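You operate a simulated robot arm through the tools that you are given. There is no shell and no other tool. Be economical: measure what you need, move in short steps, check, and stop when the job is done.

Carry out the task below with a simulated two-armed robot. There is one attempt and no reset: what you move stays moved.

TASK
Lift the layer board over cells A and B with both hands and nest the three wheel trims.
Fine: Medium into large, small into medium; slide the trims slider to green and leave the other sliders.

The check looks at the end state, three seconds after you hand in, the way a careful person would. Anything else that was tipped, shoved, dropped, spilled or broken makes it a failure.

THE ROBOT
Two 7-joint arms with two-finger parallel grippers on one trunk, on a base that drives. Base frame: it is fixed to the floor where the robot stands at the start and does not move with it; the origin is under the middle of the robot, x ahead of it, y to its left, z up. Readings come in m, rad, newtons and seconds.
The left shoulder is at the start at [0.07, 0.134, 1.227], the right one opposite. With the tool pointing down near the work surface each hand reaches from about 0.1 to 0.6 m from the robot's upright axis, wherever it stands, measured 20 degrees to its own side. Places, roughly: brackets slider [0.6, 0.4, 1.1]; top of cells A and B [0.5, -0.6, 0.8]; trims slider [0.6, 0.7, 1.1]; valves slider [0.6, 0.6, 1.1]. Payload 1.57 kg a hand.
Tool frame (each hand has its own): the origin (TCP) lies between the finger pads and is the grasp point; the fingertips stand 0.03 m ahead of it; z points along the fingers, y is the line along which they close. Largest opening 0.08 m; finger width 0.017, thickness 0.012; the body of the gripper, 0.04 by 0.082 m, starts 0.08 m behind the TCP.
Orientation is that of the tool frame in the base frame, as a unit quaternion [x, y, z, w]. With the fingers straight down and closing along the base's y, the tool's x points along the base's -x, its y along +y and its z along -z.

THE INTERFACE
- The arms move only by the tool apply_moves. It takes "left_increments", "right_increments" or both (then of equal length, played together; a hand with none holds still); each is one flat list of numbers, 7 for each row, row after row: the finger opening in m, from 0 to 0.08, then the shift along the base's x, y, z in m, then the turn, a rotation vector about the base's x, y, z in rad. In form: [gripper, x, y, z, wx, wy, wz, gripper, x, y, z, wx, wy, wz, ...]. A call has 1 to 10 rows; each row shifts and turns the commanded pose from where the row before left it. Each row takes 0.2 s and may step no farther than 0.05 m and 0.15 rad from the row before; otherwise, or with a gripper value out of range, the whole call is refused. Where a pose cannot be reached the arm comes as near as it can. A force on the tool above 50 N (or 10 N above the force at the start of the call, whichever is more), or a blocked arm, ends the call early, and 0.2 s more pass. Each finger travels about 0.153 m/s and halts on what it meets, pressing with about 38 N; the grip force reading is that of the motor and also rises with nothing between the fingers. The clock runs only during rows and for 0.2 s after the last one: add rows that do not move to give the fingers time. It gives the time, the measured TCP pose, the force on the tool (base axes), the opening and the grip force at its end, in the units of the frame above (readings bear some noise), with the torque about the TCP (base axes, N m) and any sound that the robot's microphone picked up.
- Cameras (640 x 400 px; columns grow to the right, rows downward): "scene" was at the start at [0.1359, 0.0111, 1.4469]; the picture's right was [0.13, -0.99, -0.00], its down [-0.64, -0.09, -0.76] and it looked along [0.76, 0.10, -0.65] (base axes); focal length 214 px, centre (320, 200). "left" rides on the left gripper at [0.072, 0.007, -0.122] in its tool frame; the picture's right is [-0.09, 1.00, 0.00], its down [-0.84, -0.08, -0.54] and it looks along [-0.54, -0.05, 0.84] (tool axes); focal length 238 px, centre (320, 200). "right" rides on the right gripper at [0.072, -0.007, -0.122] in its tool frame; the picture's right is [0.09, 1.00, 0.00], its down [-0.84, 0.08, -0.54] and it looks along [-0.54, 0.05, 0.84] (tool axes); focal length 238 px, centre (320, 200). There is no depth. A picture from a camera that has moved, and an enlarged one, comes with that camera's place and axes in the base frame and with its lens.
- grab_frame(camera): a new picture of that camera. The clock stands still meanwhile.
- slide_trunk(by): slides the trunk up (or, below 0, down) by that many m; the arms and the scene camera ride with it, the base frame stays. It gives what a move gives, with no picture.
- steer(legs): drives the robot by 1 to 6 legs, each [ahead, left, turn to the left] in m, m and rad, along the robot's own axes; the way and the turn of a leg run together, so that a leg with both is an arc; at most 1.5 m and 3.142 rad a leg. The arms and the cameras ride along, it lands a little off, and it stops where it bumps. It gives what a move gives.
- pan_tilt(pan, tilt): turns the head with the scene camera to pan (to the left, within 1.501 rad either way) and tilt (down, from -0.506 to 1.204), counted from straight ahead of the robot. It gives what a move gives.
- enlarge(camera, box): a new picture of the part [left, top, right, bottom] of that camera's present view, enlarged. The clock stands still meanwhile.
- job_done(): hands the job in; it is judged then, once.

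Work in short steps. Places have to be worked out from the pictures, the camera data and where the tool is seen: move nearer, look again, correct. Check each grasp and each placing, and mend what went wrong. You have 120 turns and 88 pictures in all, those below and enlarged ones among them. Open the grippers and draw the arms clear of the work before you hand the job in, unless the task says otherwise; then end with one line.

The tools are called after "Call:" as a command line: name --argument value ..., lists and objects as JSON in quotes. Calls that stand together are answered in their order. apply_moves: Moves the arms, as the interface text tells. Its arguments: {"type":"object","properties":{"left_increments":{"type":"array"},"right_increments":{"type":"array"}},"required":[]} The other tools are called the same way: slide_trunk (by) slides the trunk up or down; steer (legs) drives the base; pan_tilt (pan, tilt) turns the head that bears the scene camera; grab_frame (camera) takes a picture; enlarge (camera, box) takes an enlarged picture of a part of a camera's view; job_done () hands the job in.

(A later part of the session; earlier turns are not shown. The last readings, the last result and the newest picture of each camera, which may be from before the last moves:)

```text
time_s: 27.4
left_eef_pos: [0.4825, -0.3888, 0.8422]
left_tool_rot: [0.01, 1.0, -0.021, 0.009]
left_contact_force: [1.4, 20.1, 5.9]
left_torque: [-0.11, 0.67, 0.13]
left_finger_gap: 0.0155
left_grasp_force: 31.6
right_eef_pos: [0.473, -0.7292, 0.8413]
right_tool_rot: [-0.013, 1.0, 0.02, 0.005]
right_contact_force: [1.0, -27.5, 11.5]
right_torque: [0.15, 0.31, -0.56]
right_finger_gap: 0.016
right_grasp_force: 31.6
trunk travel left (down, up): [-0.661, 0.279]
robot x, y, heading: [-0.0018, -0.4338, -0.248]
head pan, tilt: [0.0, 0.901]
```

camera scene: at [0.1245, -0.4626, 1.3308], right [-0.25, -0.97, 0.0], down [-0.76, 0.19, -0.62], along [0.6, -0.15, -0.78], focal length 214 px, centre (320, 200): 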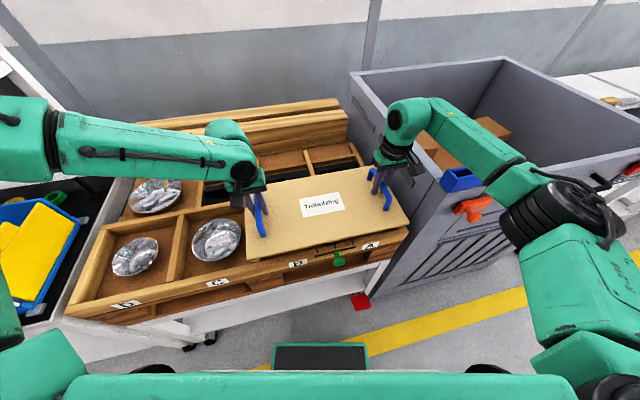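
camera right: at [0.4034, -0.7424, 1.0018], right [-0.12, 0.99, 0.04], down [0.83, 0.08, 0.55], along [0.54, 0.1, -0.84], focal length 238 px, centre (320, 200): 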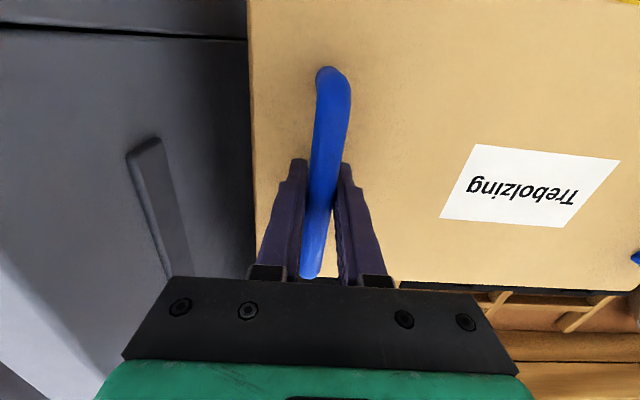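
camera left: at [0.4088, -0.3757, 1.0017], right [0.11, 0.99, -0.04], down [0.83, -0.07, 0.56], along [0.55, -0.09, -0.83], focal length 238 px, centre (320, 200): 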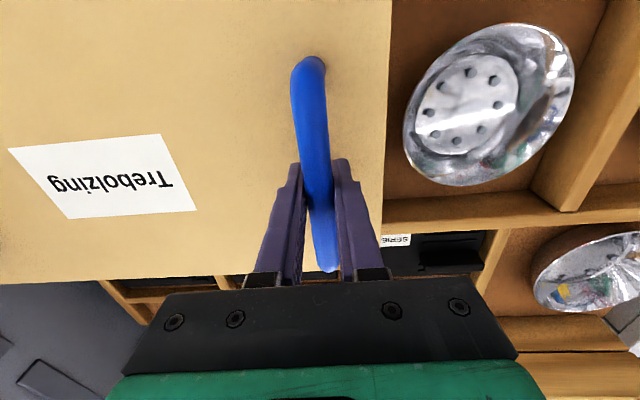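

Both sides now rest on the walls. I open both hands part way, then raise them clear.

Call:
apply_moves --left_increments '[0.02, 0, 0, 0, 0, 0, 0, 0.04, 0, 0, 0, 0, 0, 0, 0.04, 0, 0, 0, 0, 0, 0]' --right_increments '[0.02, 0, 0, 0, 0, 0, 0, 0.04, 0, 0, 0, 0, 0, 0, 0.04, 0, 0, 0, 0, 0, 0]'

Call:
slide_trunk --by 0.18

Call:
grab_frame --camera "scene"

Call:
grab_frame --camera "left"

```text
time_s: 28.1
left_eef_pos: [0.485, -0.3887, 0.8412]
left_tool_rot: [0.01, 1.0, -0.022, 0.009]
left_contact_force: [-0.8, -0.1, 0.0]
left_torque: [0.0, 0.0, -0.03]
left_finger_gap: 0.0401
left_grasp_force: 0.0
right_eef_pos: [0.4753, -0.7267, 0.838]
right_tool_rot: [-0.016, 1.0, 0.024, 0.002]
right_contact_force: [-0.5, 0.2, 1.2]
right_torque: [-0.02, 0.01, 0.0]
right_finger_gap: 0.04
right_grasp_force: 0.0
trunk travel left (down, up): [-0.661, 0.279]
robot x, y, heading: [-0.001, -0.4327, -0.244]
head pan, tilt: [0.0, 0.901]
```

```text
time_s: 30.1
left_eef_pos: [0.4844, -0.3884, 1.0203]
left_tool_rot: [0.01, 1.0, -0.021, 0.008]
left_contact_force: [-1.0, -0.5, -1.0]
left_torque: [0.03, 0.01, 0.0]
left_finger_gap: 0.0401
left_grasp_force: 0.0
right_eef_pos: [0.4746, -0.7273, 1.0177]
right_tool_rot: [-0.015, 1.0, 0.022, 0.002]
right_contact_force: [0.5, -0.5, 0.4]
right_torque: [0.02, -0.02, -0.01]
right_finger_gap: 0.0401
right_grasp_force: 0.1
trunk travel left (down, up): [-0.841, 0.099]
robot x, y, heading: [-0.0034, -0.4288, -0.249]
head pan, tilt: [0.0, 0.901]
```

```text
55 pictures are left
camera scene: at [0.1234, -0.4623, 1.4719], right [-0.25, -0.97, 0.0], down [-0.76, 0.19, -0.62], along [0.6, -0.15, -0.78], focal length 214 px, centre (320, 200)
```

scene: 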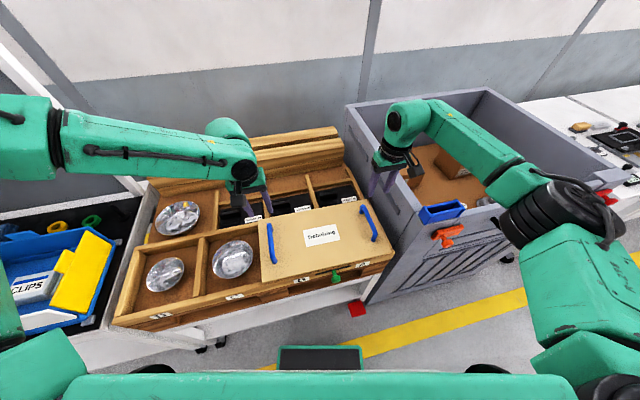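

```text
54 pictures are left
camera left: at [0.4116, -0.3757, 1.1417], right [0.11, 0.99, -0.04], down [0.83, -0.07, 0.56], along [0.55, -0.1, -0.83], focal length 238 px, centre (320, 200)
```

left: 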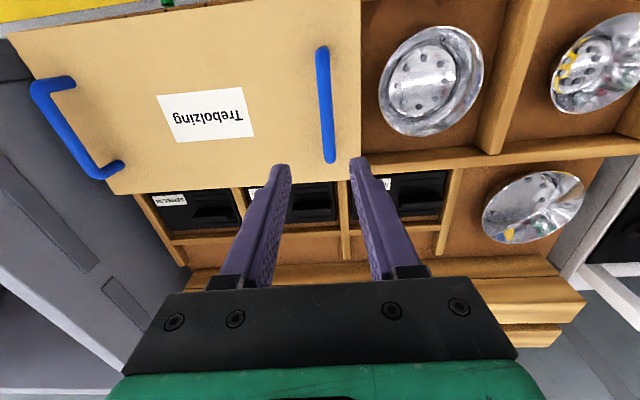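

Board sits on A/B. Now I square the base and drive to the trims for a good look.

Call:
steer --legs '[[0, 0, 0.25], [0, 0.28, 0]]'

Call:
pan_tilt --pan 0.0 --tilt 0.9

Call:
grab_frame --camera "scene"

Call:
grab_frame --camera "left"

Call:
grab_frame --camera "right"

```text
time_s: 33.0
left_eef_pos: [0.4554, 0.0115, 1.0212]
left_tool_rot: [-0.118, 0.993, -0.02, 0.011]
left_contact_force: [0.9, 0.2, 0.3]
left_torque: [0.01, 0.01, -0.01]
left_finger_gap: 0.04
left_grasp_force: 0.0
right_eef_pos: [0.5311, -0.3176, 1.0179]
right_tool_rot: [-0.142, 0.99, 0.022, -0.001]
right_contact_force: [0.7, -1.2, 0.2]
right_torque: [-0.02, 0.01, 0.0]
right_finger_gap: 0.0398
right_grasp_force: 0.1
trunk travel left (down, up): [-0.841, 0.099]
robot x, y, heading: [-0.0036, -0.15, 0.01]
head pan, tilt: [0.0, 0.901]
```

```text
time_s: 33.6
left_eef_pos: [0.4556, 0.0122, 1.0213]
left_tool_rot: [-0.118, 0.993, -0.02, 0.011]
left_contact_force: [1.3, -0.5, 0.6]
left_torque: [-0.02, 0.0, -0.02]
left_finger_gap: 0.0401
left_grasp_force: 0.0
right_eef_pos: [0.5312, -0.3178, 1.0191]
right_tool_rot: [-0.143, 0.989, 0.023, -0.001]
right_contact_force: [-0.1, 0.5, 0.2]
right_torque: [-0.01, 0.01, -0.01]
right_finger_gap: 0.04
right_grasp_force: 0.3
trunk travel left (down, up): [-0.841, 0.099]
robot x, y, heading: [-0.0023, -0.1531, 0.012]
head pan, tilt: [0.0, 0.901]
```

```text
53 pictures are left
camera scene: at [0.1253, -0.1505, 1.472], right [0.01, -1.0, 0.0], down [-0.78, -0.01, -0.62], along [0.62, 0.01, -0.78], focal length 214 px, centre (320, 200)
```

scene: 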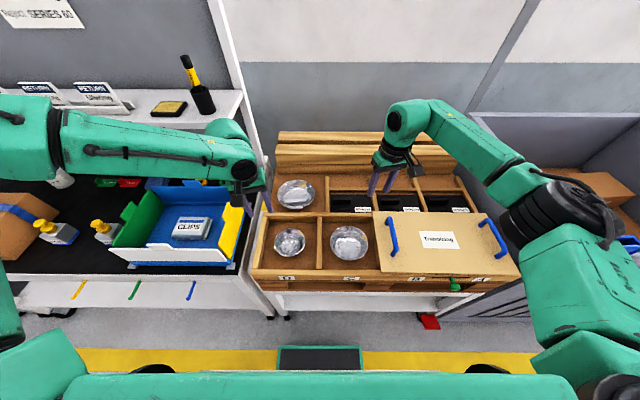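

```text
52 pictures are left
camera left: at [0.382, 0.0068, 1.142], right [-0.14, 0.99, -0.04], down [0.82, 0.14, 0.56], along [0.56, 0.05, -0.83], focal length 238 px, centre (320, 200)
```

left: 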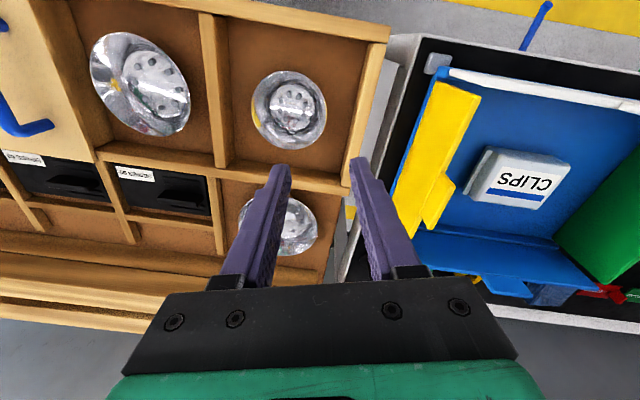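

```text
51 pictures are left
camera right: at [0.4662, -0.3495, 1.1398], right [-0.37, 0.93, 0.04], down [0.79, 0.29, 0.55], along [0.5, 0.24, -0.83], focal length 238 px, centre (320, 200)
```

right: 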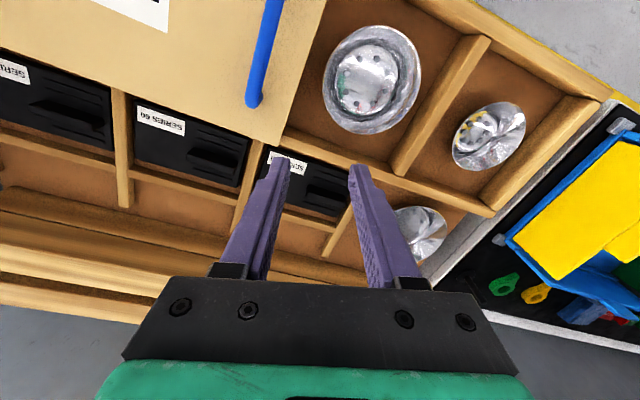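

Call:
enlarge --camera "scene" --box '[240, 165, 400, 290]'

Call:
enlarge --camera "right" --box '[290, 0, 610, 280]'

```text
3.20 times, centred on (320, 228) of scene
camera zoom: at [0.1253, -0.1505, 1.472], right [0.01, -1.0, 0.0], down [-0.78, -0.01, -0.62], along [0.62, 0.01, -0.78], focal length 686 px, centre (320, 112)
```

zoom: 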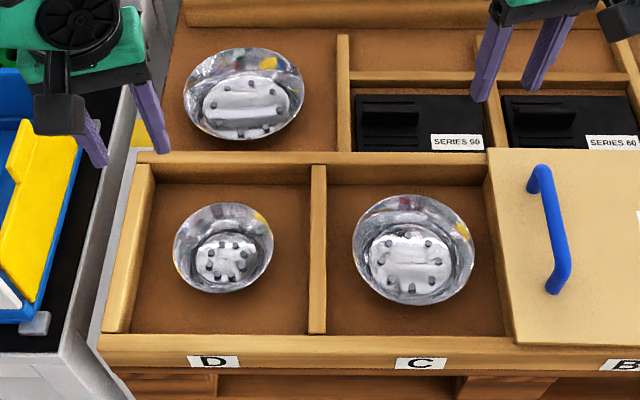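

```text
1.43 times, centred on (450, 140) of right
camera zoom: at [0.4662, -0.3495, 1.1398], right [-0.37, 0.93, 0.04], down [0.79, 0.29, 0.55], along [0.5, 0.24, -0.83], focal length 340 px, centre (134, 286)
```

zoom: 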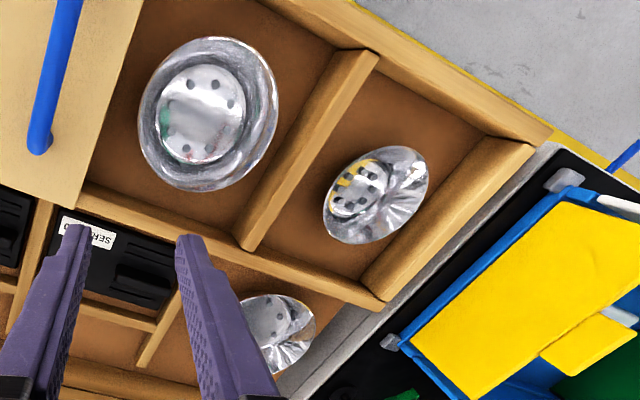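

Sizes from the zoom: D ≈ 0.114 m (small), C ≈ 0.138 (medium), back ≈ 0.16 (large, at about (0.71, -0.04)). I drive slightly ahead and right so the left hand can work the medium one, and yaw the left hand by +90° so it closes along x.

Call:
steer --legs '[[0, -0.25, 0], [0.07, 0, 0]]'

Call:
apply_moves --left_increments '[0.04, 0, 0, 0, 0, 0, 0.148, 0.04, 0, 0, 0, 0, 0, 0.148, 0.04, 0, 0, 0, 0, 0, 0.148, 0.04, 0, 0, 0, 0, 0, 0.148, 0.04, 0, 0, 0, 0, 0, 0.148, 0.04, 0, 0, 0, 0, 0, 0.148, 0.04, 0, 0, 0, 0, 0, 0.148, 0.04, 0, 0, 0, 0, 0, 0.148, 0.04, 0, 0, 0, 0, 0, 0.148]'

Call:
grab_frame --camera "scene"

Call:
grab_frame --camera "left"

```text
time_s: 36.0
left_eef_pos: [0.5219, -0.2359, 1.0228]
left_tool_rot: [-0.118, 0.993, -0.022, 0.014]
left_contact_force: [-0.2, -0.2, 0.0]
left_torque: [-0.02, -0.05, 0.0]
left_finger_gap: 0.0399
left_grasp_force: 0.0
right_eef_pos: [0.5975, -0.5658, 1.0212]
right_tool_rot: [-0.143, 0.99, 0.022, 0.002]
right_contact_force: [0.7, -0.1, -0.5]
right_torque: [-0.02, -0.03, -0.01]
right_finger_gap: 0.04
right_grasp_force: 0.1
trunk travel left (down, up): [-0.841, 0.099]
robot x, y, heading: [0.0699, -0.3988, 0.004]
head pan, tilt: [0.0, 0.901]
```

```text
time_s: 38.0
left_eef_pos: [0.5289, -0.2384, 1.0199]
left_tool_rot: [-0.706, 0.708, -0.01, 0.022]
left_contact_force: [-0.6, 0.8, -0.4]
left_torque: [0.01, -0.02, 0.01]
left_finger_gap: 0.0398
left_grasp_force: 0.1
right_eef_pos: [0.6022, -0.5678, 1.018]
right_tool_rot: [-0.143, 0.99, 0.023, 0.0]
right_contact_force: [-0.6, -0.4, -0.4]
right_torque: [-0.03, -0.03, 0.02]
right_finger_gap: 0.0399
right_grasp_force: 0.0
trunk travel left (down, up): [-0.841, 0.099]
robot x, y, heading: [0.0714, -0.3973, 0.004]
head pan, tilt: [0.0, 0.901]
```

```text
48 pictures are left
camera scene: at [0.1968, -0.4002, 1.4719], right [0.01, -1.0, 0.0], down [-0.78, -0.01, -0.62], along [0.62, 0.0, -0.78], focal length 214 px, centre (320, 200)
```

scene: 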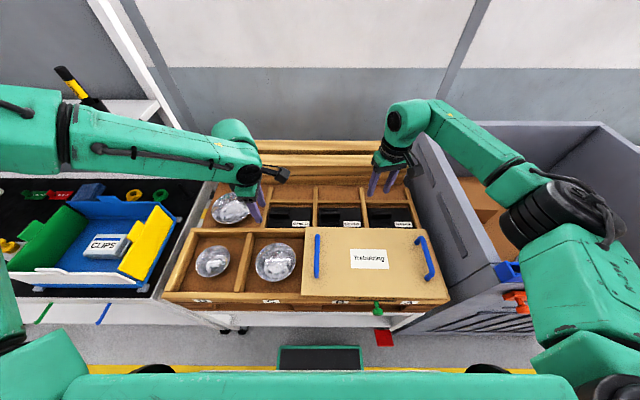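

```text
47 pictures are left
camera left: at [0.5164, -0.3118, 1.1415], right [-0.99, 0.09, -0.04], down [0.05, 0.83, 0.56], along [0.09, 0.55, -0.83], focal length 238 px, centre (320, 200)
```

left: 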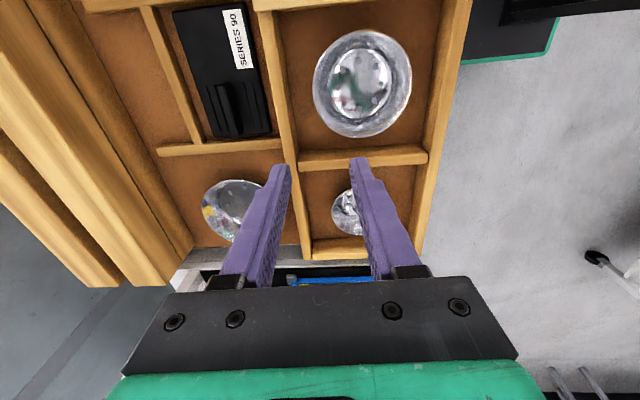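

Yaw works. Medium centre ≈ (0.480, -0.258), rim radius ≈ 0.068. I move the left hand above its near rim with ~20° forward pitch to look close.

Call:
apply_moves --left_increments '[0.04, -0.032, -0.005, -0.03, 0, -0.0875, 0, 0.04, -0.032, -0.005, -0.03, 0, -0.0875, 0, 0.04, -0.032, -0.005, -0.03, 0, -0.0875, 0, 0.04, -0.032, -0.005, -0.03, 0, -0.0875, 0]'

Call:
grab_frame --camera "left"

Call:
enlarge --camera "scene" --box '[160, 150, 400, 310]'

```text
time_s: 39.0
left_eef_pos: [0.4268, -0.1666, 0.9433]
left_tool_rot: [0.694, -0.693, 0.133, -0.143]
left_contact_force: [-0.2, 0.5, 0.9]
left_torque: [0.0, -0.03, -0.01]
left_finger_gap: 0.04
left_grasp_force: 0.0
left hand out of reach, approached as far as the arm can: row 2, 3, 4
right_eef_pos: [0.6014, -0.5667, 1.0197]
right_tool_rot: [-0.142, 0.99, 0.022, 0.001]
right_contact_force: [0.0, 1.3, 0.0]
right_torque: [0.04, -0.01, 0.01]
right_finger_gap: 0.04
right_grasp_force: 0.1
trunk travel left (down, up): [-0.841, 0.099]
robot x, y, heading: [0.0661, -0.3998, 0.007]
head pan, tilt: [0.0, 0.901]
```

```text
46 pictures are left
camera left: at [0.3749, -0.2406, 1.0529], right [-0.92, 0.09, -0.38], down [-0.14, 0.83, 0.54], along [0.37, 0.55, -0.75], focal length 238 px, centre (320, 200)
```

left: 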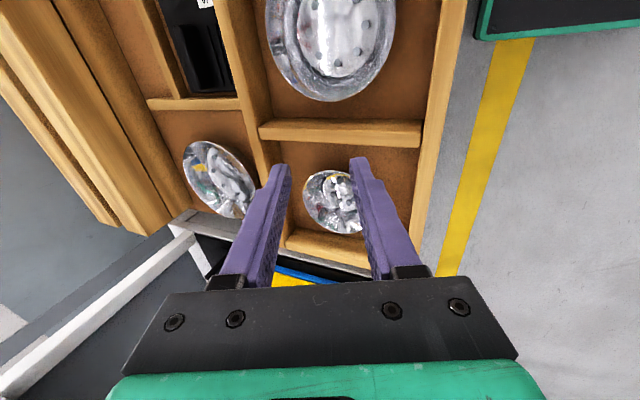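

```text
2.50 times, centred on (280, 230) of scene
camera zoom: at [0.1939, -0.4001, 1.4723], right [0.01, -1.0, 0.0], down [-0.78, -0.01, -0.62], along [0.62, 0.0, -0.78], focal length 536 px, centre (420, 125)
```

zoom: 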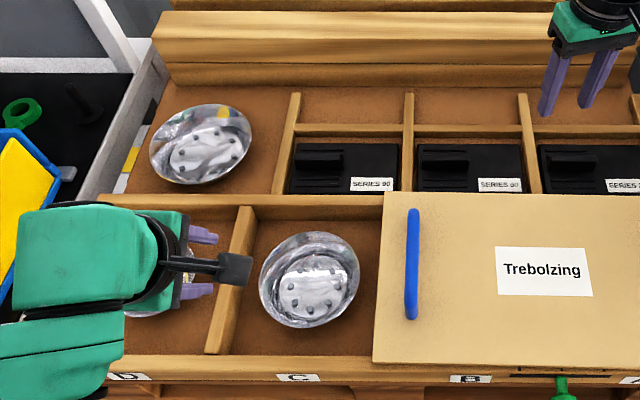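

The left arm is stuck in a poor posture for inward reaches; the right arm reaches better. I retract the left hand up and back, then position the base so the right hand works the trims.

Call:
apply_moves --left_increments '[0.04, -0.01, 0.01, 0.05, 0, 0.0875, 0, 0.04, -0.01, 0.01, 0.05, 0, 0.0875, 0, 0.04, -0.01, 0.01, 0.05, 0, 0.0875, 0, 0.04, -0.01, 0.01, 0.05, 0, 0.0875, 0, 0.04, -0.01, 0.01, 0.05, 0, 0, 0, 0.04, -0.01, 0.01, 0.05, 0, 0, 0]' --right_increments '[0.04, -0.01, 0, 0, 0, 0, -0.13, 0.04, -0.01, 0, 0, 0, 0, -0.13, 0.04, -0.01, 0, 0, 0, 0, -0.13, 0.04, -0.01, 0, 0, 0, 0, -0.13, 0.04, 0, 0, 0, 0, 0, -0.13, 0.04, 0, 0, 0, 0, 0, -0.13]'

Call:
steer --legs '[[0, 0.29, 0]]'

Call:
grab_frame --camera "scene"

```text
refused: row 1 steps farther than a row can; nothing moved
```

```text
time_s: 41.0
left_eef_pos: [0.427, 0.1237, 0.9431]
left_tool_rot: [-0.693, 0.694, -0.132, 0.144]
left_contact_force: [-0.5, 0.8, 0.1]
left_torque: [0.02, -0.03, 0.04]
left_finger_gap: 0.0399
left_grasp_force: 0.0
right_eef_pos: [0.6015, -0.2762, 1.0178]
right_tool_rot: [-0.141, 0.99, 0.023, -0.001]
right_contact_force: [-0.3, 0.7, 0.6]
right_torque: [0.01, 0.0, -0.01]
right_finger_gap: 0.04
right_grasp_force: 0.1
trunk travel left (down, up): [-0.841, 0.099]
robot x, y, heading: [0.0703, -0.1093, 0.0]
head pan, tilt: [0.0, 0.901]
```

```text
44 pictures are left
camera scene: at [0.1944, -0.1103, 1.472], right [0.01, -1.0, 0.0], down [-0.78, 0.0, -0.62], along [0.62, 0.0, -0.78], focal length 214 px, centre (320, 200)
```

scene: 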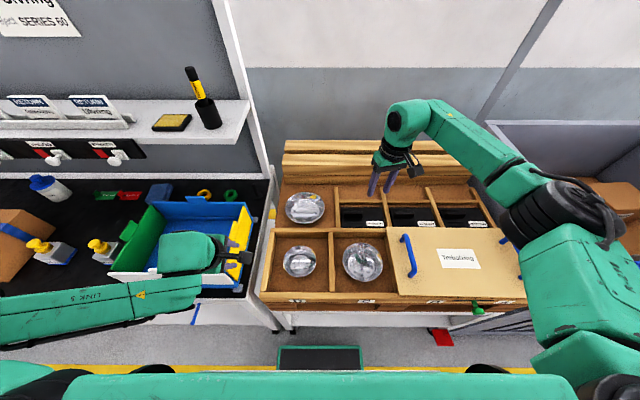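

The row was refused (step over 0.05 m), but the drive went clear of everything. Now I raise and retract the left hand with smaller rows, and yaw the right hand by -90° from square.

Call:
apply_moves --left_increments '[0.04, -0.01, 0, 0.045, 0, 0.0875, 0, 0.04, -0.01, 0, 0.045, 0, 0.0875, 0, 0.04, -0.01, 0, 0.045, 0, 0.0875, 0, 0.04, -0.01, 0, 0.045, 0, 0.0875, 0, 0.04, -0.01, 0, 0.045, 0, 0, 0, 0.04, -0.01, 0, 0.045, 0, 0, 0, 0.04, 0, 0, 0, 0, 0, 0, 0.04, 0, 0, 0, 0, 0, 0, 0.04, 0, 0, 0, 0, 0, 0, 0.04, 0, 0, 0, 0, 0, 0]' --right_increments '[0.04, -0.02, 0, 0, 0, 0, -0.148, 0.04, -0.02, 0, 0, 0, 0, -0.148, 0.04, -0.02, 0, 0, 0, 0, -0.148, 0.04, -0.02, 0, 0, 0, 0, -0.148, 0.04, -0.02, 0, 0, 0, 0, -0.148, 0.04, -0.02, 0, 0, 0, 0, -0.148, 0.04, 0, 0, 0, 0, 0, -0.148, 0.04, 0, 0, 0, 0, 0, -0.148, 0.04, 0, 0, 0, 0, 0, -0.148, 0.04, 0, 0, 0, 0, 0, -0.148]'

Call:
grab_frame --camera "right"

```text
time_s: 43.2
left_eef_pos: [0.4089, 0.1289, 1.2225]
left_tool_rot: [-0.705, 0.709, -0.01, 0.02]
left_contact_force: [0.1, -0.2, -0.1]
left_torque: [-0.04, -0.01, -0.01]
left_finger_gap: 0.0401
left_grasp_force: 0.1
left hand out of reach, approached as far as the arm can: row 1
right_eef_pos: [0.4815, -0.2758, 1.0178]
right_tool_rot: [0.565, 0.825, 0.017, 0.014]
right_contact_force: [-0.6, -0.4, 0.4]
right_torque: [-0.03, 0.0, 0.01]
right_finger_gap: 0.04
right_grasp_force: 0.2
trunk travel left (down, up): [-0.841, 0.099]
robot x, y, heading: [0.0649, -0.1095, 0.006]
head pan, tilt: [0.0, 0.901]
```

```text
43 pictures are left
camera right: at [0.4437, -0.2132, 1.14], right [0.89, 0.45, 0.04], down [0.35, -0.76, 0.55], along [0.28, -0.47, -0.83], focal length 238 px, centre (320, 200)
```

right: 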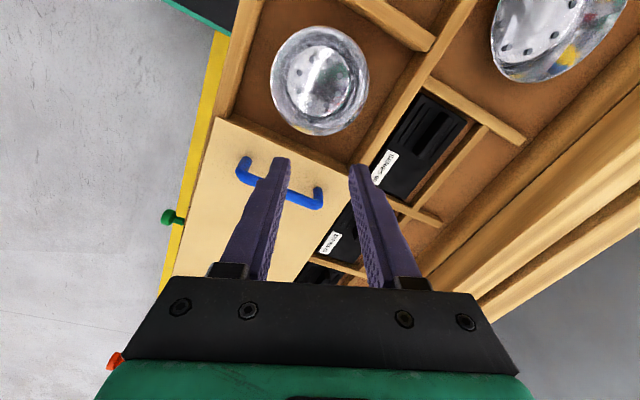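

Right hand yaw works. I finish the yaw and bring it above the medium's near rim, pitched ~17° forward, for a close look.

Call:
apply_moves --right_increments '[0.04, -0.02, 0.0045, -0.03, 0, -0.075, -0.0925, 0.04, -0.02, 0.0045, -0.03, 0, -0.075, -0.0925, 0.04, -0.02, 0.0045, -0.03, 0, -0.075, -0.0925, 0.04, -0.02, 0.0045, -0.03, 0, -0.075, -0.0925]'

Call:
grab_frame --camera "right"

Call:
enlarge --camera "scene" --box '[250, 150, 490, 310]'

```text
time_s: 44.2
left_eef_pos: [0.4073, 0.1295, 1.2251]
left_tool_rot: [-0.705, 0.709, -0.011, 0.021]
left_contact_force: [0.2, 0.8, 0.0]
left_torque: [0.03, 0.05, 0.02]
left_finger_gap: 0.0399
left_grasp_force: 0.0
right_eef_pos: [0.3997, -0.257, 0.8984]
right_tool_rot: [0.696, 0.697, 0.099, 0.141]
right_contact_force: [-0.6, 0.3, 0.1]
right_torque: [-0.03, 0.01, -0.01]
right_finger_gap: 0.0401
right_grasp_force: 0.1
trunk travel left (down, up): [-0.841, 0.099]
robot x, y, heading: [0.0667, -0.1107, 0.006]
head pan, tilt: [0.0, 0.901]
```

```text
42 pictures are left
camera right: at [0.354, -0.1788, 1.0076], right [0.94, 0.1, 0.33], down [-0.12, -0.8, 0.58], along [0.32, -0.59, -0.74], focal length 238 px, centre (320, 200)
```

right: 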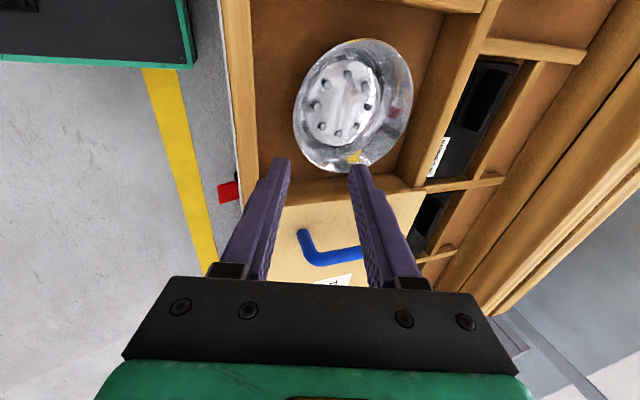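

```text
2.50 times, centred on (370, 230) of scene
camera zoom: at [0.1932, -0.1083, 1.4721], right [0.01, -1.0, 0.0], down [-0.78, 0.0, -0.62], along [0.62, 0.0, -0.78], focal length 536 px, centre (195, 125)
```

zoom: 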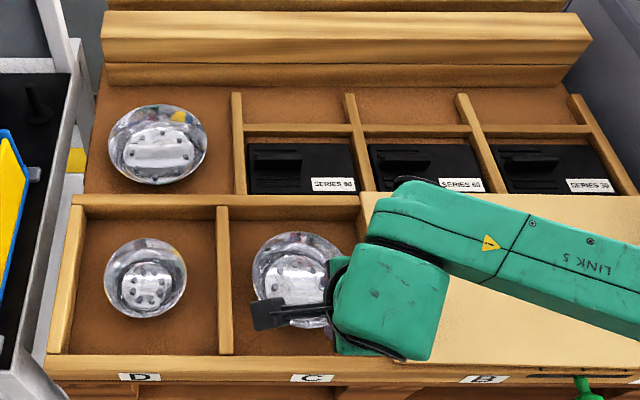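

Right hand reaches well. Medium bowl is ~2.7 cm deep with ~45° walls; near rim ≈ (0.413, -0.252, 0.778). I pitch to ~0.55 rad, narrow the opening to 24 mm and stop 3 cm short of the rim, then check.

Call:
apply_moves --right_increments '[0.024, -0.006, 0.0017, -0.023, 0, -0.07, 0, 0.024, -0.006, 0.0017, -0.023, 0, -0.07, 0, 0.024, -0.006, 0.0017, -0.023, 0, -0.07, 0]'

Call:
grab_frame --camera "right"

Call:
enlarge --camera "scene" --box '[280, 200, 440, 310]'

```text
time_s: 45.0
left_eef_pos: [0.4095, 0.1307, 1.2235]
left_tool_rot: [-0.704, 0.71, -0.011, 0.019]
left_contact_force: [0.6, 0.2, -0.1]
left_torque: [-0.01, 0.0, -0.03]
left_finger_gap: 0.0401
left_grasp_force: 0.1
right_eef_pos: [0.3786, -0.2261, 0.8399]
right_tool_rot: [0.689, 0.682, 0.171, 0.177]
right_contact_force: [1.2, 0.7, -0.3]
right_torque: [-0.04, -0.02, 0.01]
right_finger_gap: 0.024
right_grasp_force: 0.1
right hand out of reach, approached as far as the arm can: row 3
trunk travel left (down, up): [-0.841, 0.099]
robot x, y, heading: [0.0638, -0.11, 0.005]
head pan, tilt: [0.0, 0.901]
```

```text
40 pictures are left
camera right: at [0.3166, -0.1536, 0.9433], right [0.88, 0.09, 0.47], down [-0.2, -0.83, 0.52], along [0.44, -0.55, -0.71], focal length 238 px, centre (320, 200)
```

right: 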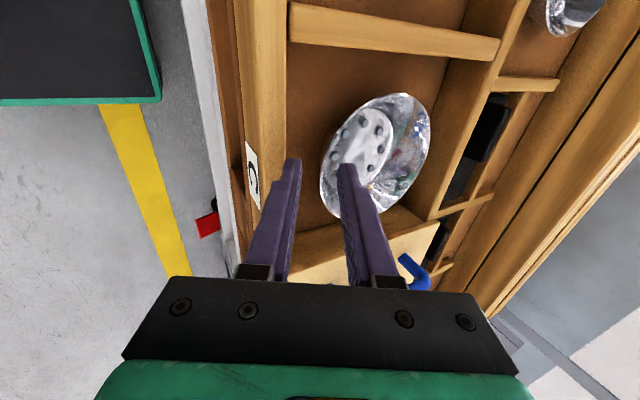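

```text
3.64 times, centred on (360, 255) of scene
camera zoom: at [0.1968, -0.1059, 1.4717], right [0.01, -1.0, 0.0], down [-0.78, -0.01, -0.62], along [0.62, 0.0, -0.78], focal length 780 px, centre (174, 0)
```

zoom: 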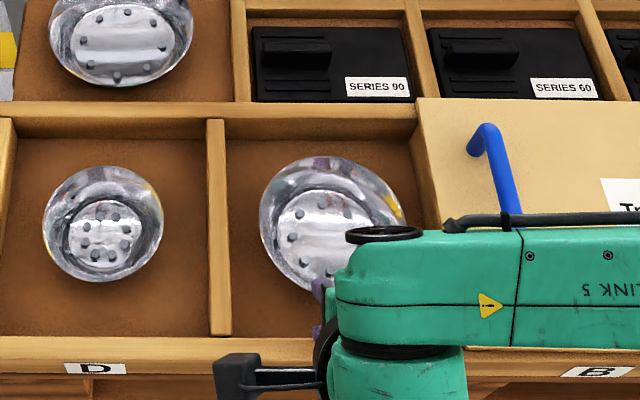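

Out of reach when that close to the body. I raise the hand, back the base 0.10 m and 0.06 left, then extend the arm so it works at a roomier distance, and lower the trunk.

Call:
apply_moves --right_increments '[0.024, 0, 0, 0.04, 0, 0, 0, 0.024, 0, 0, 0.04, 0, 0, 0]'

Call:
steer --legs '[[-0.1, 0, 0], [0, 0.06, 0]]'

Call:
apply_moves --right_increments '[0.024, 0.025, -0.0215, 0, 0, 0, 0, 0.024, 0.025, -0.0215, 0, 0, 0, 0, 0.024, 0.025, -0.0215, 0, 0, 0, 0, 0.024, 0.025, -0.0215, 0, 0, 0, 0]'

Call:
slide_trunk --by -0.06

```text
time_s: 45.6
left_eef_pos: [0.4066, 0.128, 1.2233]
left_tool_rot: [-0.705, 0.709, -0.012, 0.021]
left_contact_force: [-1.0, 0.2, -0.3]
left_torque: [0.02, -0.03, 0.02]
left_finger_gap: 0.0401
left_grasp_force: 0.0
right_eef_pos: [0.3816, -0.2546, 0.9085]
right_tool_rot: [0.682, 0.679, 0.171, 0.212]
right_contact_force: [0.1, 0.2, 0.6]
right_torque: [-0.03, -0.01, 0.02]
right_finger_gap: 0.0241
right_grasp_force: 0.0
trunk travel left (down, up): [-0.841, 0.099]
robot x, y, heading: [0.069, -0.1114, 0.005]
head pan, tilt: [0.0, 0.901]
```

```text
time_s: 47.4
left_eef_pos: [0.3084, 0.18, 1.2254]
left_tool_rot: [-0.706, 0.708, -0.008, 0.022]
left_contact_force: [-0.3, -0.7, 0.1]
left_torque: [0.04, 0.0, 0.01]
left_finger_gap: 0.04
left_grasp_force: 0.1
right_eef_pos: [0.2832, -0.2011, 0.9069]
right_tool_rot: [0.683, 0.678, 0.171, 0.21]
right_contact_force: [-0.1, -0.5, 0.1]
right_torque: [0.05, 0.0, 0.02]
right_finger_gap: 0.0237
right_grasp_force: 0.1
trunk travel left (down, up): [-0.841, 0.099]
robot x, y, heading: [-0.0318, -0.0521, 0.008]
head pan, tilt: [0.0, 0.901]
```

```text
time_s: 48.4
left_eef_pos: [0.3072, 0.1876, 1.2246]
left_tool_rot: [-0.706, 0.708, -0.011, 0.021]
left_contact_force: [0.0, 0.1, 0.6]
left_torque: [-0.01, -0.01, 0.01]
left_finger_gap: 0.0398
left_grasp_force: 0.0
right_eef_pos: [0.3805, -0.283, 0.9054]
right_tool_rot: [0.682, 0.679, 0.17, 0.212]
right_contact_force: [0.1, -0.3, 0.2]
right_torque: [0.01, -0.02, 0.01]
right_finger_gap: 0.0238
right_grasp_force: 0.1
trunk travel left (down, up): [-0.841, 0.099]
robot x, y, heading: [-0.0309, -0.0527, 0.007]
head pan, tilt: [0.0, 0.901]
```

```text
time_s: 49.4
left_eef_pos: [0.3079, 0.188, 1.1634]
left_tool_rot: [-0.706, 0.708, -0.011, 0.021]
left_contact_force: [-0.6, 0.1, 0.0]
left_torque: [0.04, 0.02, 0.0]
left_finger_gap: 0.0404
left_grasp_force: 0.0
right_eef_pos: [0.3801, -0.2826, 0.8472]
right_tool_rot: [0.682, 0.679, 0.17, 0.213]
right_contact_force: [-1.3, 0.4, -1.0]
right_torque: [-0.01, -0.01, -0.02]
right_finger_gap: 0.024
right_grasp_force: 0.0
trunk travel left (down, up): [-0.781, 0.159]
robot x, y, heading: [-0.0324, -0.0537, 0.01]
head pan, tilt: [0.0, 0.901]
```

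Reached. I shift +0.031 in y to line up with the rim and check the picture.

Call:
apply_moves --right_increments '[0.024, 0, 0.031, 0, 0, 0, 0, 0.024, 0, 0, 0, 0, 0, 0]'

Call:
grab_frame --camera "right"

```text
time_s: 50.0
left_eef_pos: [0.3068, 0.1874, 1.1626]
left_tool_rot: [-0.706, 0.708, -0.011, 0.02]
left_contact_force: [0.8, -1.2, 0.6]
left_torque: [0.01, 0.0, 0.0]
left_finger_gap: 0.0397
left_grasp_force: 0.0
right_eef_pos: [0.3805, -0.2529, 0.8455]
right_tool_rot: [0.682, 0.679, 0.169, 0.213]
right_contact_force: [-0.6, 0.5, 0.3]
right_torque: [0.01, 0.03, -0.02]
right_finger_gap: 0.0242
right_grasp_force: 0.1
trunk travel left (down, up): [-0.781, 0.159]
robot x, y, heading: [-0.0317, -0.0485, 0.007]
head pan, tilt: [0.0, 0.901]
```

```text
38 pictures are left
camera right: at [0.3136, -0.1738, 0.943], right [0.85, 0.1, 0.51], down [-0.23, -0.8, 0.55], along [0.47, -0.59, -0.66], focal length 238 px, centre (320, 200)
```

right: 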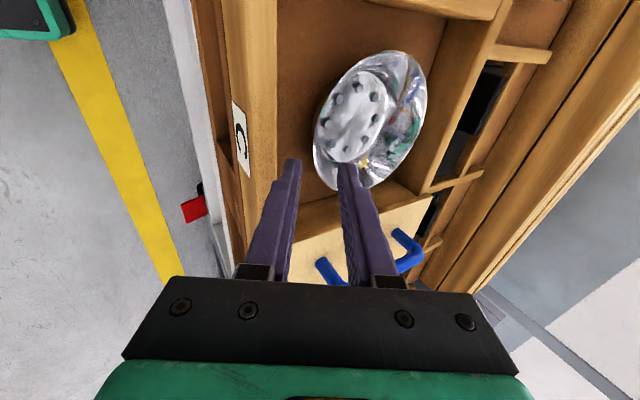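

The projected finger axis passes ~7 mm inside the rim, as computed. I correct and advance half way along the finger direction, then look again.

Call:
apply_moves --right_increments '[0.024, 0.0047, 0, -0.0147, 0, 0, 0, 0.024, 0.0047, 0, -0.0147, 0, 0, 0, 0.024, 0, 0, 0, 0, 0, 0]'

Call:
enlarge --camera "right" --box '[220, 20, 460, 220]'

```text
time_s: 50.8
left_eef_pos: [0.3073, 0.1871, 1.1646]
left_tool_rot: [-0.705, 0.709, -0.011, 0.021]
left_contact_force: [0.7, 0.8, 0.0]
left_torque: [0.01, 0.0, 0.01]
left_finger_gap: 0.04
left_grasp_force: 0.1
right_eef_pos: [0.3908, -0.2523, 0.8182]
right_tool_rot: [0.682, 0.679, 0.169, 0.212]
right_contact_force: [0.6, 0.0, -0.2]
right_torque: [0.04, 0.01, -0.01]
right_finger_gap: 0.024
right_grasp_force: 0.1
trunk travel left (down, up): [-0.781, 0.159]
robot x, y, heading: [-0.034, -0.0512, 0.006]
head pan, tilt: [0.0, 0.901]
```

```text
2.00 times, centred on (340, 120) of right
camera zoom: at [0.3232, -0.1737, 0.9139], right [0.85, 0.1, 0.51], down [-0.23, -0.8, 0.55], along [0.47, -0.59, -0.66], focal length 477 px, centre (280, 360)
```

zoom: 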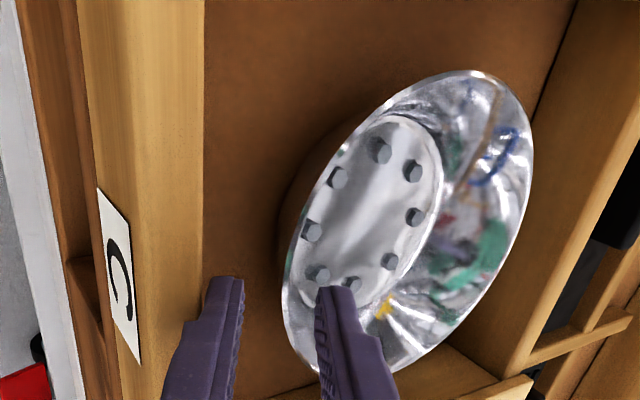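

Aligned with the rim between the fingers. I advance the last 26 mm along the finger direction and close.

Call:
apply_moves --right_increments '[0.024, 0.0062, 0, -0.0113, 0, 0, 0, 0.024, 0.0062, 0, -0.0113, 0, 0, 0, 0.024, 0, 0, 0, 0, 0, 0]'

Call:
enlarge --camera "right" --box '[220, 20, 460, 220]'

```text
time_s: 51.5
left_eef_pos: [0.2999, 0.1892, 1.167]
left_tool_rot: [-0.705, 0.709, -0.013, 0.023]
left_contact_force: [-0.1, 0.1, 0.6]
left_torque: [0.07, 0.01, -0.01]
left_finger_gap: 0.0399
left_grasp_force: 0.1
right_eef_pos: [0.3978, -0.2528, 0.8007]
right_tool_rot: [0.682, 0.678, 0.174, 0.215]
right_contact_force: [-11.9, -4.5, 35.9]
right_torque: [0.31, 0.83, 0.27]
right_finger_gap: 0.0184
right_grasp_force: 0.1
trunk travel left (down, up): [-0.781, 0.159]
robot x, y, heading: [-0.0363, -0.0503, 0.003]
head pan, tilt: [0.0, 0.901]
```

```text
2.00 times, centred on (340, 120) of right
camera zoom: at [0.3302, -0.1735, 0.8966], right [0.85, 0.1, 0.52], down [-0.24, -0.8, 0.55], along [0.48, -0.59, -0.65], focal length 477 px, centre (280, 360)
```

zoom: 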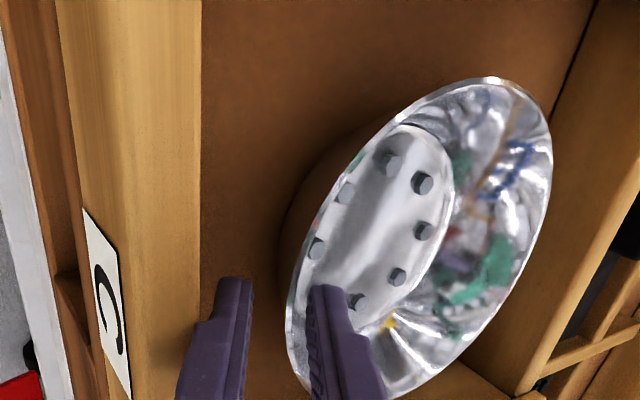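

Contact: 36 N up, a finger tip touches floor or wall. I back off 5 mm along the fingers and then close gently.

Call:
apply_moves --right_increments '[0.02, -0.0026, 0, -0.0045, 0, 0, 0, 0.01, 0, 0, 0, 0, 0, 0, 0.0, 0, 0, 0, 0, 0, 0, 0.0, 0, 0, 0, 0, 0, 0]'

Call:
enlarge --camera "right" --box '[220, 20, 460, 220]'

```text
time_s: 52.0
left_eef_pos: [0.2989, 0.1877, 1.1652]
left_tool_rot: [-0.705, 0.709, -0.013, 0.023]
left_contact_force: [-0.2, -0.2, 0.0]
left_torque: [0.0, 0.05, 0.0]
left_finger_gap: 0.0402
left_grasp_force: 0.0
right_eef_pos: [0.3966, -0.2501, 0.7987]
right_tool_rot: [0.681, 0.677, 0.175, 0.216]
right_contact_force: [-20.4, -3.3, 34.8]
right_torque: [0.32, 0.81, 0.29]
right_finger_gap: 0.0089
right_grasp_force: 0.1
trunk travel left (down, up): [-0.781, 0.159]
robot x, y, heading: [-0.0321, -0.0511, 0.007]
head pan, tilt: [0.0, 0.901]
stopped in row 2 (right hand): the force on the tool passed its limit (the readings are from after the stop); the commanded pose is now the measured one
```

```text
2.00 times, centred on (340, 120) of right
camera zoom: at [0.3281, -0.1732, 0.8943], right [0.85, 0.1, 0.52], down [-0.24, -0.8, 0.54], along [0.48, -0.59, -0.66], focal length 477 px, centre (280, 360)
```

zoom: 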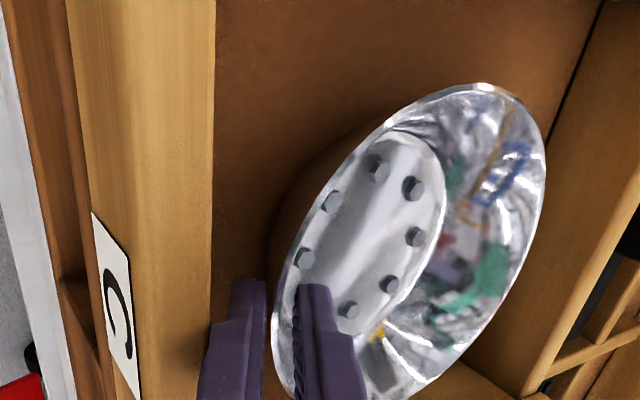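

I gave the wrong sign in z; the guard stopped it harmlessly. I raise 6 mm now and complete the close.

Call:
apply_moves --right_increments '[0.012, -0.002, 0, 0.006, 0, 0, 0, 0.0, 0, 0, 0, 0, 0, 0, 0.0, 0, 0, 0, 0, 0, 0]'

Call:
enlarge --camera "right" --box '[220, 20, 460, 220]'

```text
time_s: 52.8
left_eef_pos: [0.3056, 0.1873, 1.1624]
left_tool_rot: [-0.705, 0.709, -0.011, 0.021]
left_contact_force: [-0.6, -0.5, -1.4]
left_torque: [-0.03, -0.01, -0.01]
left_finger_gap: 0.04
left_grasp_force: 0.1
right_eef_pos: [0.3983, -0.2532, 0.7996]
right_tool_rot: [0.682, 0.678, 0.172, 0.214]
right_contact_force: [0.2, -0.6, -1.3]
right_torque: [0.0, 0.06, -0.01]
right_finger_gap: 0.006
right_grasp_force: 25.0
trunk travel left (down, up): [-0.781, 0.159]
robot x, y, heading: [-0.037, -0.0522, 0.006]
head pan, tilt: [0.0, 0.901]
```

```text
2.00 times, centred on (340, 120) of right
camera zoom: at [0.3316, -0.1744, 0.8961], right [0.85, 0.1, 0.52], down [-0.24, -0.8, 0.55], along [0.47, -0.59, -0.66], focal length 477 px, centre (280, 360)
```

zoom: 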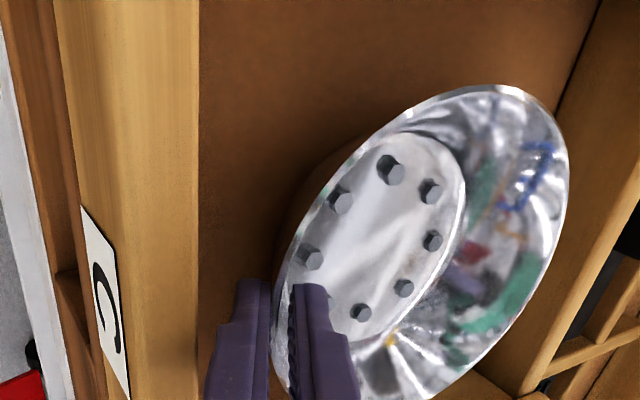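

Gripped (gap 6 mm, 25 N). I lift about 8 cm and check.

Call:
apply_moves --right_increments '[0.0, 0, 0, 0.015, 0, 0, 0, 0.0, 0, 0, 0.02, 0, 0, 0, 0.0, 0, 0, 0.025, 0, 0, 0, 0.0, 0, 0, 0.03, 0, 0, 0]'

Call:
grab_frame --camera "right"

Call:
enlarge --camera "scene" --box '[240, 140, 480, 310]'

```text
time_s: 53.8
left_eef_pos: [0.3052, 0.1864, 1.1625]
left_tool_rot: [-0.705, 0.709, -0.01, 0.02]
left_contact_force: [-0.6, 0.2, 0.2]
left_torque: [-0.02, 0.01, 0.06]
left_finger_gap: 0.0399
left_grasp_force: 0.2
right_eef_pos: [0.4, -0.2523, 0.8889]
right_tool_rot: [0.681, 0.679, 0.171, 0.214]
right_contact_force: [-0.3, -0.8, -1.9]
right_torque: [0.02, 0.04, -0.01]
right_finger_gap: 0.0061
right_grasp_force: 25.3
trunk travel left (down, up): [-0.781, 0.159]
robot x, y, heading: [-0.0364, -0.0501, 0.007]
head pan, tilt: [0.0, 0.901]
```

```text
33 pictures are left
camera right: at [0.3316, -0.1738, 0.9856], right [0.85, 0.1, 0.52], down [-0.24, -0.8, 0.55], along [0.47, -0.59, -0.66], focal length 238 px, centre (320, 200)
```

right: 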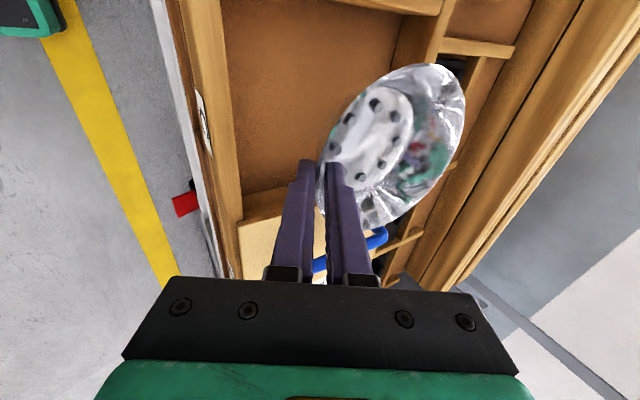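

```text
2.35 times, centred on (360, 225) of scene
camera zoom: at [0.0923, -0.0501, 1.412], right [0.01, -1.0, 0.0], down [-0.78, 0.0, -0.62], along [0.62, 0.0, -0.78], focal length 505 px, centre (226, 141)
```

zoom: 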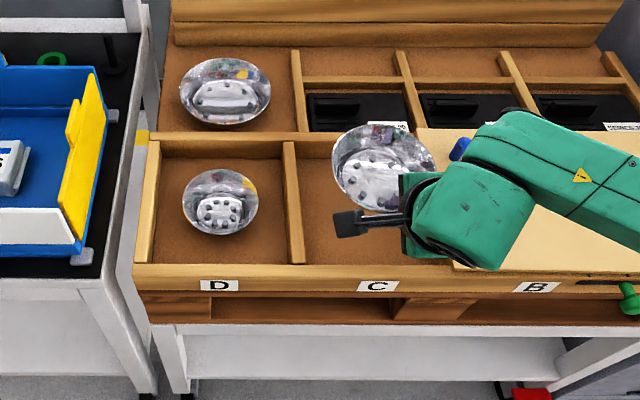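

Medium is held level, its centre ≈ hand + (0.079, -0.004). Large centre ≈ (0.706, -0.045). I drive left 0.11 and ahead 0.10, then move the hand over the large one.

Call:
steer --legs '[[0, 0.11, 0], [0.1, 0, 0]]'

Call:
apply_moves --right_increments '[0.0, 0.03, 0.025, 0, 0, 0, 0, 0.0, 0.03, 0.025, 0, 0, 0, 0, 0.0, 0.03, 0.025, 0, 0, 0, 0, 0.0, 0.03, 0.025, 0, 0, 0, 0]'

Call:
enlarge --camera "scene" --box '[220, 100, 460, 260]'

Call:
grab_frame --camera "right"

```text
time_s: 55.7
left_eef_pos: [0.404, 0.2976, 1.1631]
left_tool_rot: [-0.705, 0.709, -0.011, 0.022]
left_contact_force: [0.1, 0.4, 0.8]
left_torque: [0.0, -0.01, 0.04]
left_finger_gap: 0.0401
left_grasp_force: 0.0
right_eef_pos: [0.4966, -0.1415, 0.8888]
right_tool_rot: [0.682, 0.678, 0.171, 0.215]
right_contact_force: [-0.1, -0.2, -0.9]
right_torque: [-0.02, 0.08, 0.01]
right_finger_gap: 0.0062
right_grasp_force: 25.6
trunk travel left (down, up): [-0.781, 0.159]
robot x, y, heading: [0.0638, 0.0592, 0.007]
head pan, tilt: [0.0, 0.901]
```

```text
time_s: 56.7
left_eef_pos: [0.4074, 0.2982, 1.1621]
left_tool_rot: [-0.705, 0.709, -0.011, 0.02]
left_contact_force: [-0.6, 0.1, 0.7]
left_torque: [-0.02, 0.0, -0.01]
left_finger_gap: 0.0401
left_grasp_force: 0.0
right_eef_pos: [0.6192, -0.0409, 0.8876]
right_tool_rot: [0.683, 0.678, 0.17, 0.214]
right_contact_force: [0.6, 0.3, -2.0]
right_torque: [-0.02, 0.11, -0.06]
right_finger_gap: 0.0059
right_grasp_force: 26.0
trunk travel left (down, up): [-0.781, 0.159]
robot x, y, heading: [0.0649, 0.0574, 0.005]
head pan, tilt: [0.0, 0.901]
```

```text
2.50 times, centred on (340, 180) of scene
camera zoom: at [0.1929, 0.0609, 1.4118], right [0.01, -1.0, 0.0], down [-0.78, -0.01, -0.62], along [0.62, 0.0, -0.78], focal length 536 px, centre (270, 250)
```

zoom: 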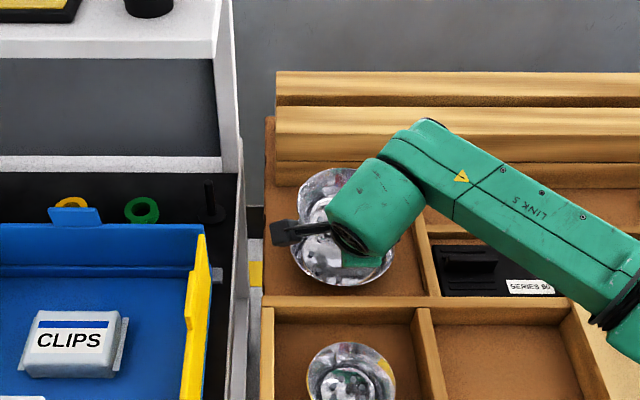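

```text
30 pictures are left
camera right: at [0.5528, 0.0379, 0.9835], right [0.85, 0.1, 0.52], down [-0.24, -0.8, 0.55], along [0.47, -0.59, -0.66], focal length 238 px, centre (320, 200)
```

right: 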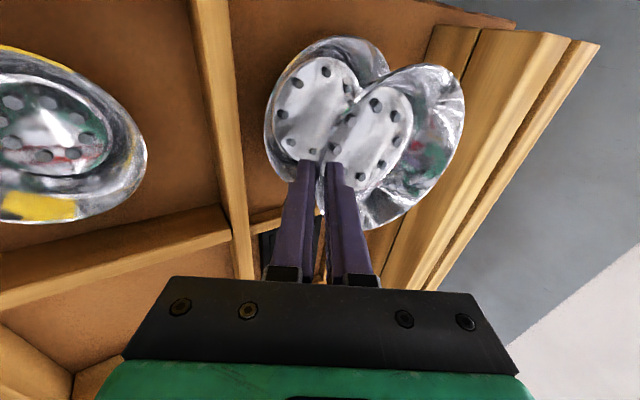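

By the right camera both plates are already aligned to within a few mm. I lower 6 cm, then check.

Call:
apply_moves --right_increments '[0.0, 0.002, 0.001, -0.02, 0, 0, 0, 0.0, 0.001, 0.001, -0.02, 0, 0, 0, 0.0, 0, 0, -0.02, 0, 0, 0]'

Call:
grab_frame --camera "right"

```text
time_s: 57.5
left_eef_pos: [0.4062, 0.2952, 1.1636]
left_tool_rot: [-0.705, 0.709, -0.011, 0.02]
left_contact_force: [-0.2, -0.5, -0.7]
left_torque: [-0.01, 0.03, 0.01]
left_finger_gap: 0.0401
left_grasp_force: 0.1
right_eef_pos: [0.6209, -0.0398, 0.8284]
right_tool_rot: [0.682, 0.678, 0.171, 0.214]
right_contact_force: [0.1, 0.0, -1.1]
right_torque: [0.02, 0.08, 0.01]
right_finger_gap: 0.0061
right_grasp_force: 26.2
trunk travel left (down, up): [-0.781, 0.159]
robot x, y, heading: [0.0681, 0.0565, 0.006]
head pan, tilt: [0.0, 0.901]
```

```text
29 pictures are left
camera right: at [0.5536, 0.0386, 0.9251], right [0.85, 0.1, 0.52], down [-0.24, -0.8, 0.55], along [0.47, -0.59, -0.66], focal length 238 px, centre (320, 200)
```

right: 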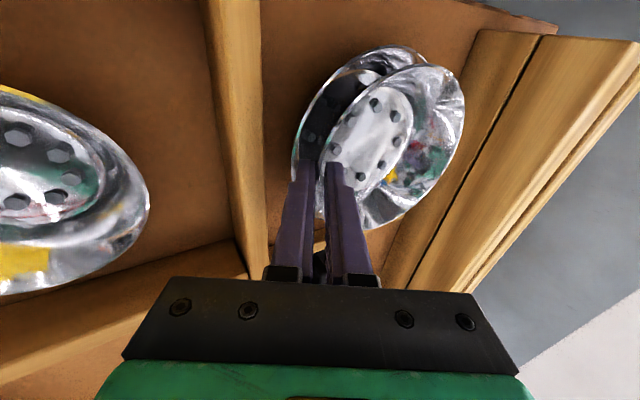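

Converging well. I lower further in small steps until contact.

Call:
apply_moves --right_increments '[0.0, 0, 0, -0.008, 0, 0, 0, 0.0, 0, 0, -0.006, 0, 0, 0]'

Call:
enlarge --camera "right" --box '[240, 10, 500, 240]'

```text
time_s: 58.1
left_eef_pos: [0.4026, 0.297, 1.164]
left_tool_rot: [-0.705, 0.709, -0.011, 0.021]
left_contact_force: [0.3, 0.0, -0.3]
left_torque: [0.0, 0.0, 0.01]
left_finger_gap: 0.04
left_grasp_force: 0.0
right_eef_pos: [0.6196, -0.0396, 0.8167]
right_tool_rot: [0.682, 0.677, 0.173, 0.215]
right_contact_force: [-2.8, 0.0, 4.4]
right_torque: [0.03, 0.15, 0.0]
right_finger_gap: 0.006
right_grasp_force: 25.6
trunk travel left (down, up): [-0.781, 0.159]
robot x, y, heading: [0.0658, 0.0587, 0.006]
head pan, tilt: [0.0, 0.901]
```

```text
1.74 times, centred on (370, 125) of right
camera zoom: at [0.5516, 0.0382, 0.9123], right [0.85, 0.1, 0.52], down [-0.24, -0.8, 0.55], along [0.47, -0.59, -0.66], focal length 414 px, centre (233, 330)
```

zoom: 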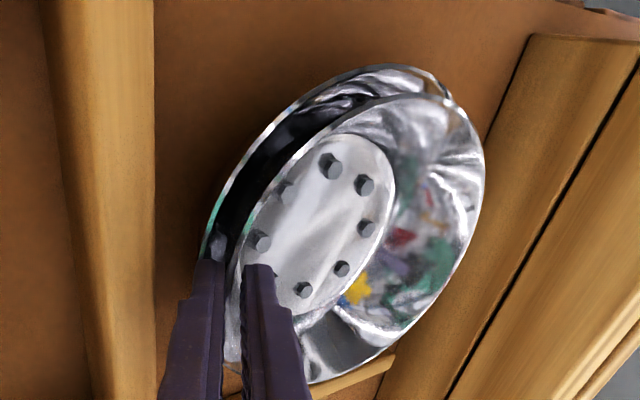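

Light contact (4.4 N up, -2.8 N in x) suggests the medium's far wall touches first, so it is a few mm too far ahead. I shift -4 mm in x and lower a little more.

Call:
apply_moves --right_increments '[0.0, -0.004, 0, 0, 0, 0, 0, 0.0, 0, 0, -0.004, 0, 0, 0]'

```text
time_s: 58.7
left_eef_pos: [0.4027, 0.2961, 1.1643]
left_tool_rot: [-0.705, 0.709, -0.011, 0.021]
left_contact_force: [-0.6, 0.1, -0.3]
left_torque: [0.02, -0.01, -0.01]
left_finger_gap: 0.0398
left_grasp_force: 0.1
right_eef_pos: [0.6146, -0.0401, 0.8127]
right_tool_rot: [0.682, 0.678, 0.172, 0.214]
right_contact_force: [-4.4, 0.3, 8.4]
right_torque: [0.03, 0.12, -0.04]
right_finger_gap: 0.0058
right_grasp_force: 25.8
trunk travel left (down, up): [-0.781, 0.159]
robot x, y, heading: [0.0635, 0.0582, 0.007]
head pan, tilt: [0.0, 0.901]
```

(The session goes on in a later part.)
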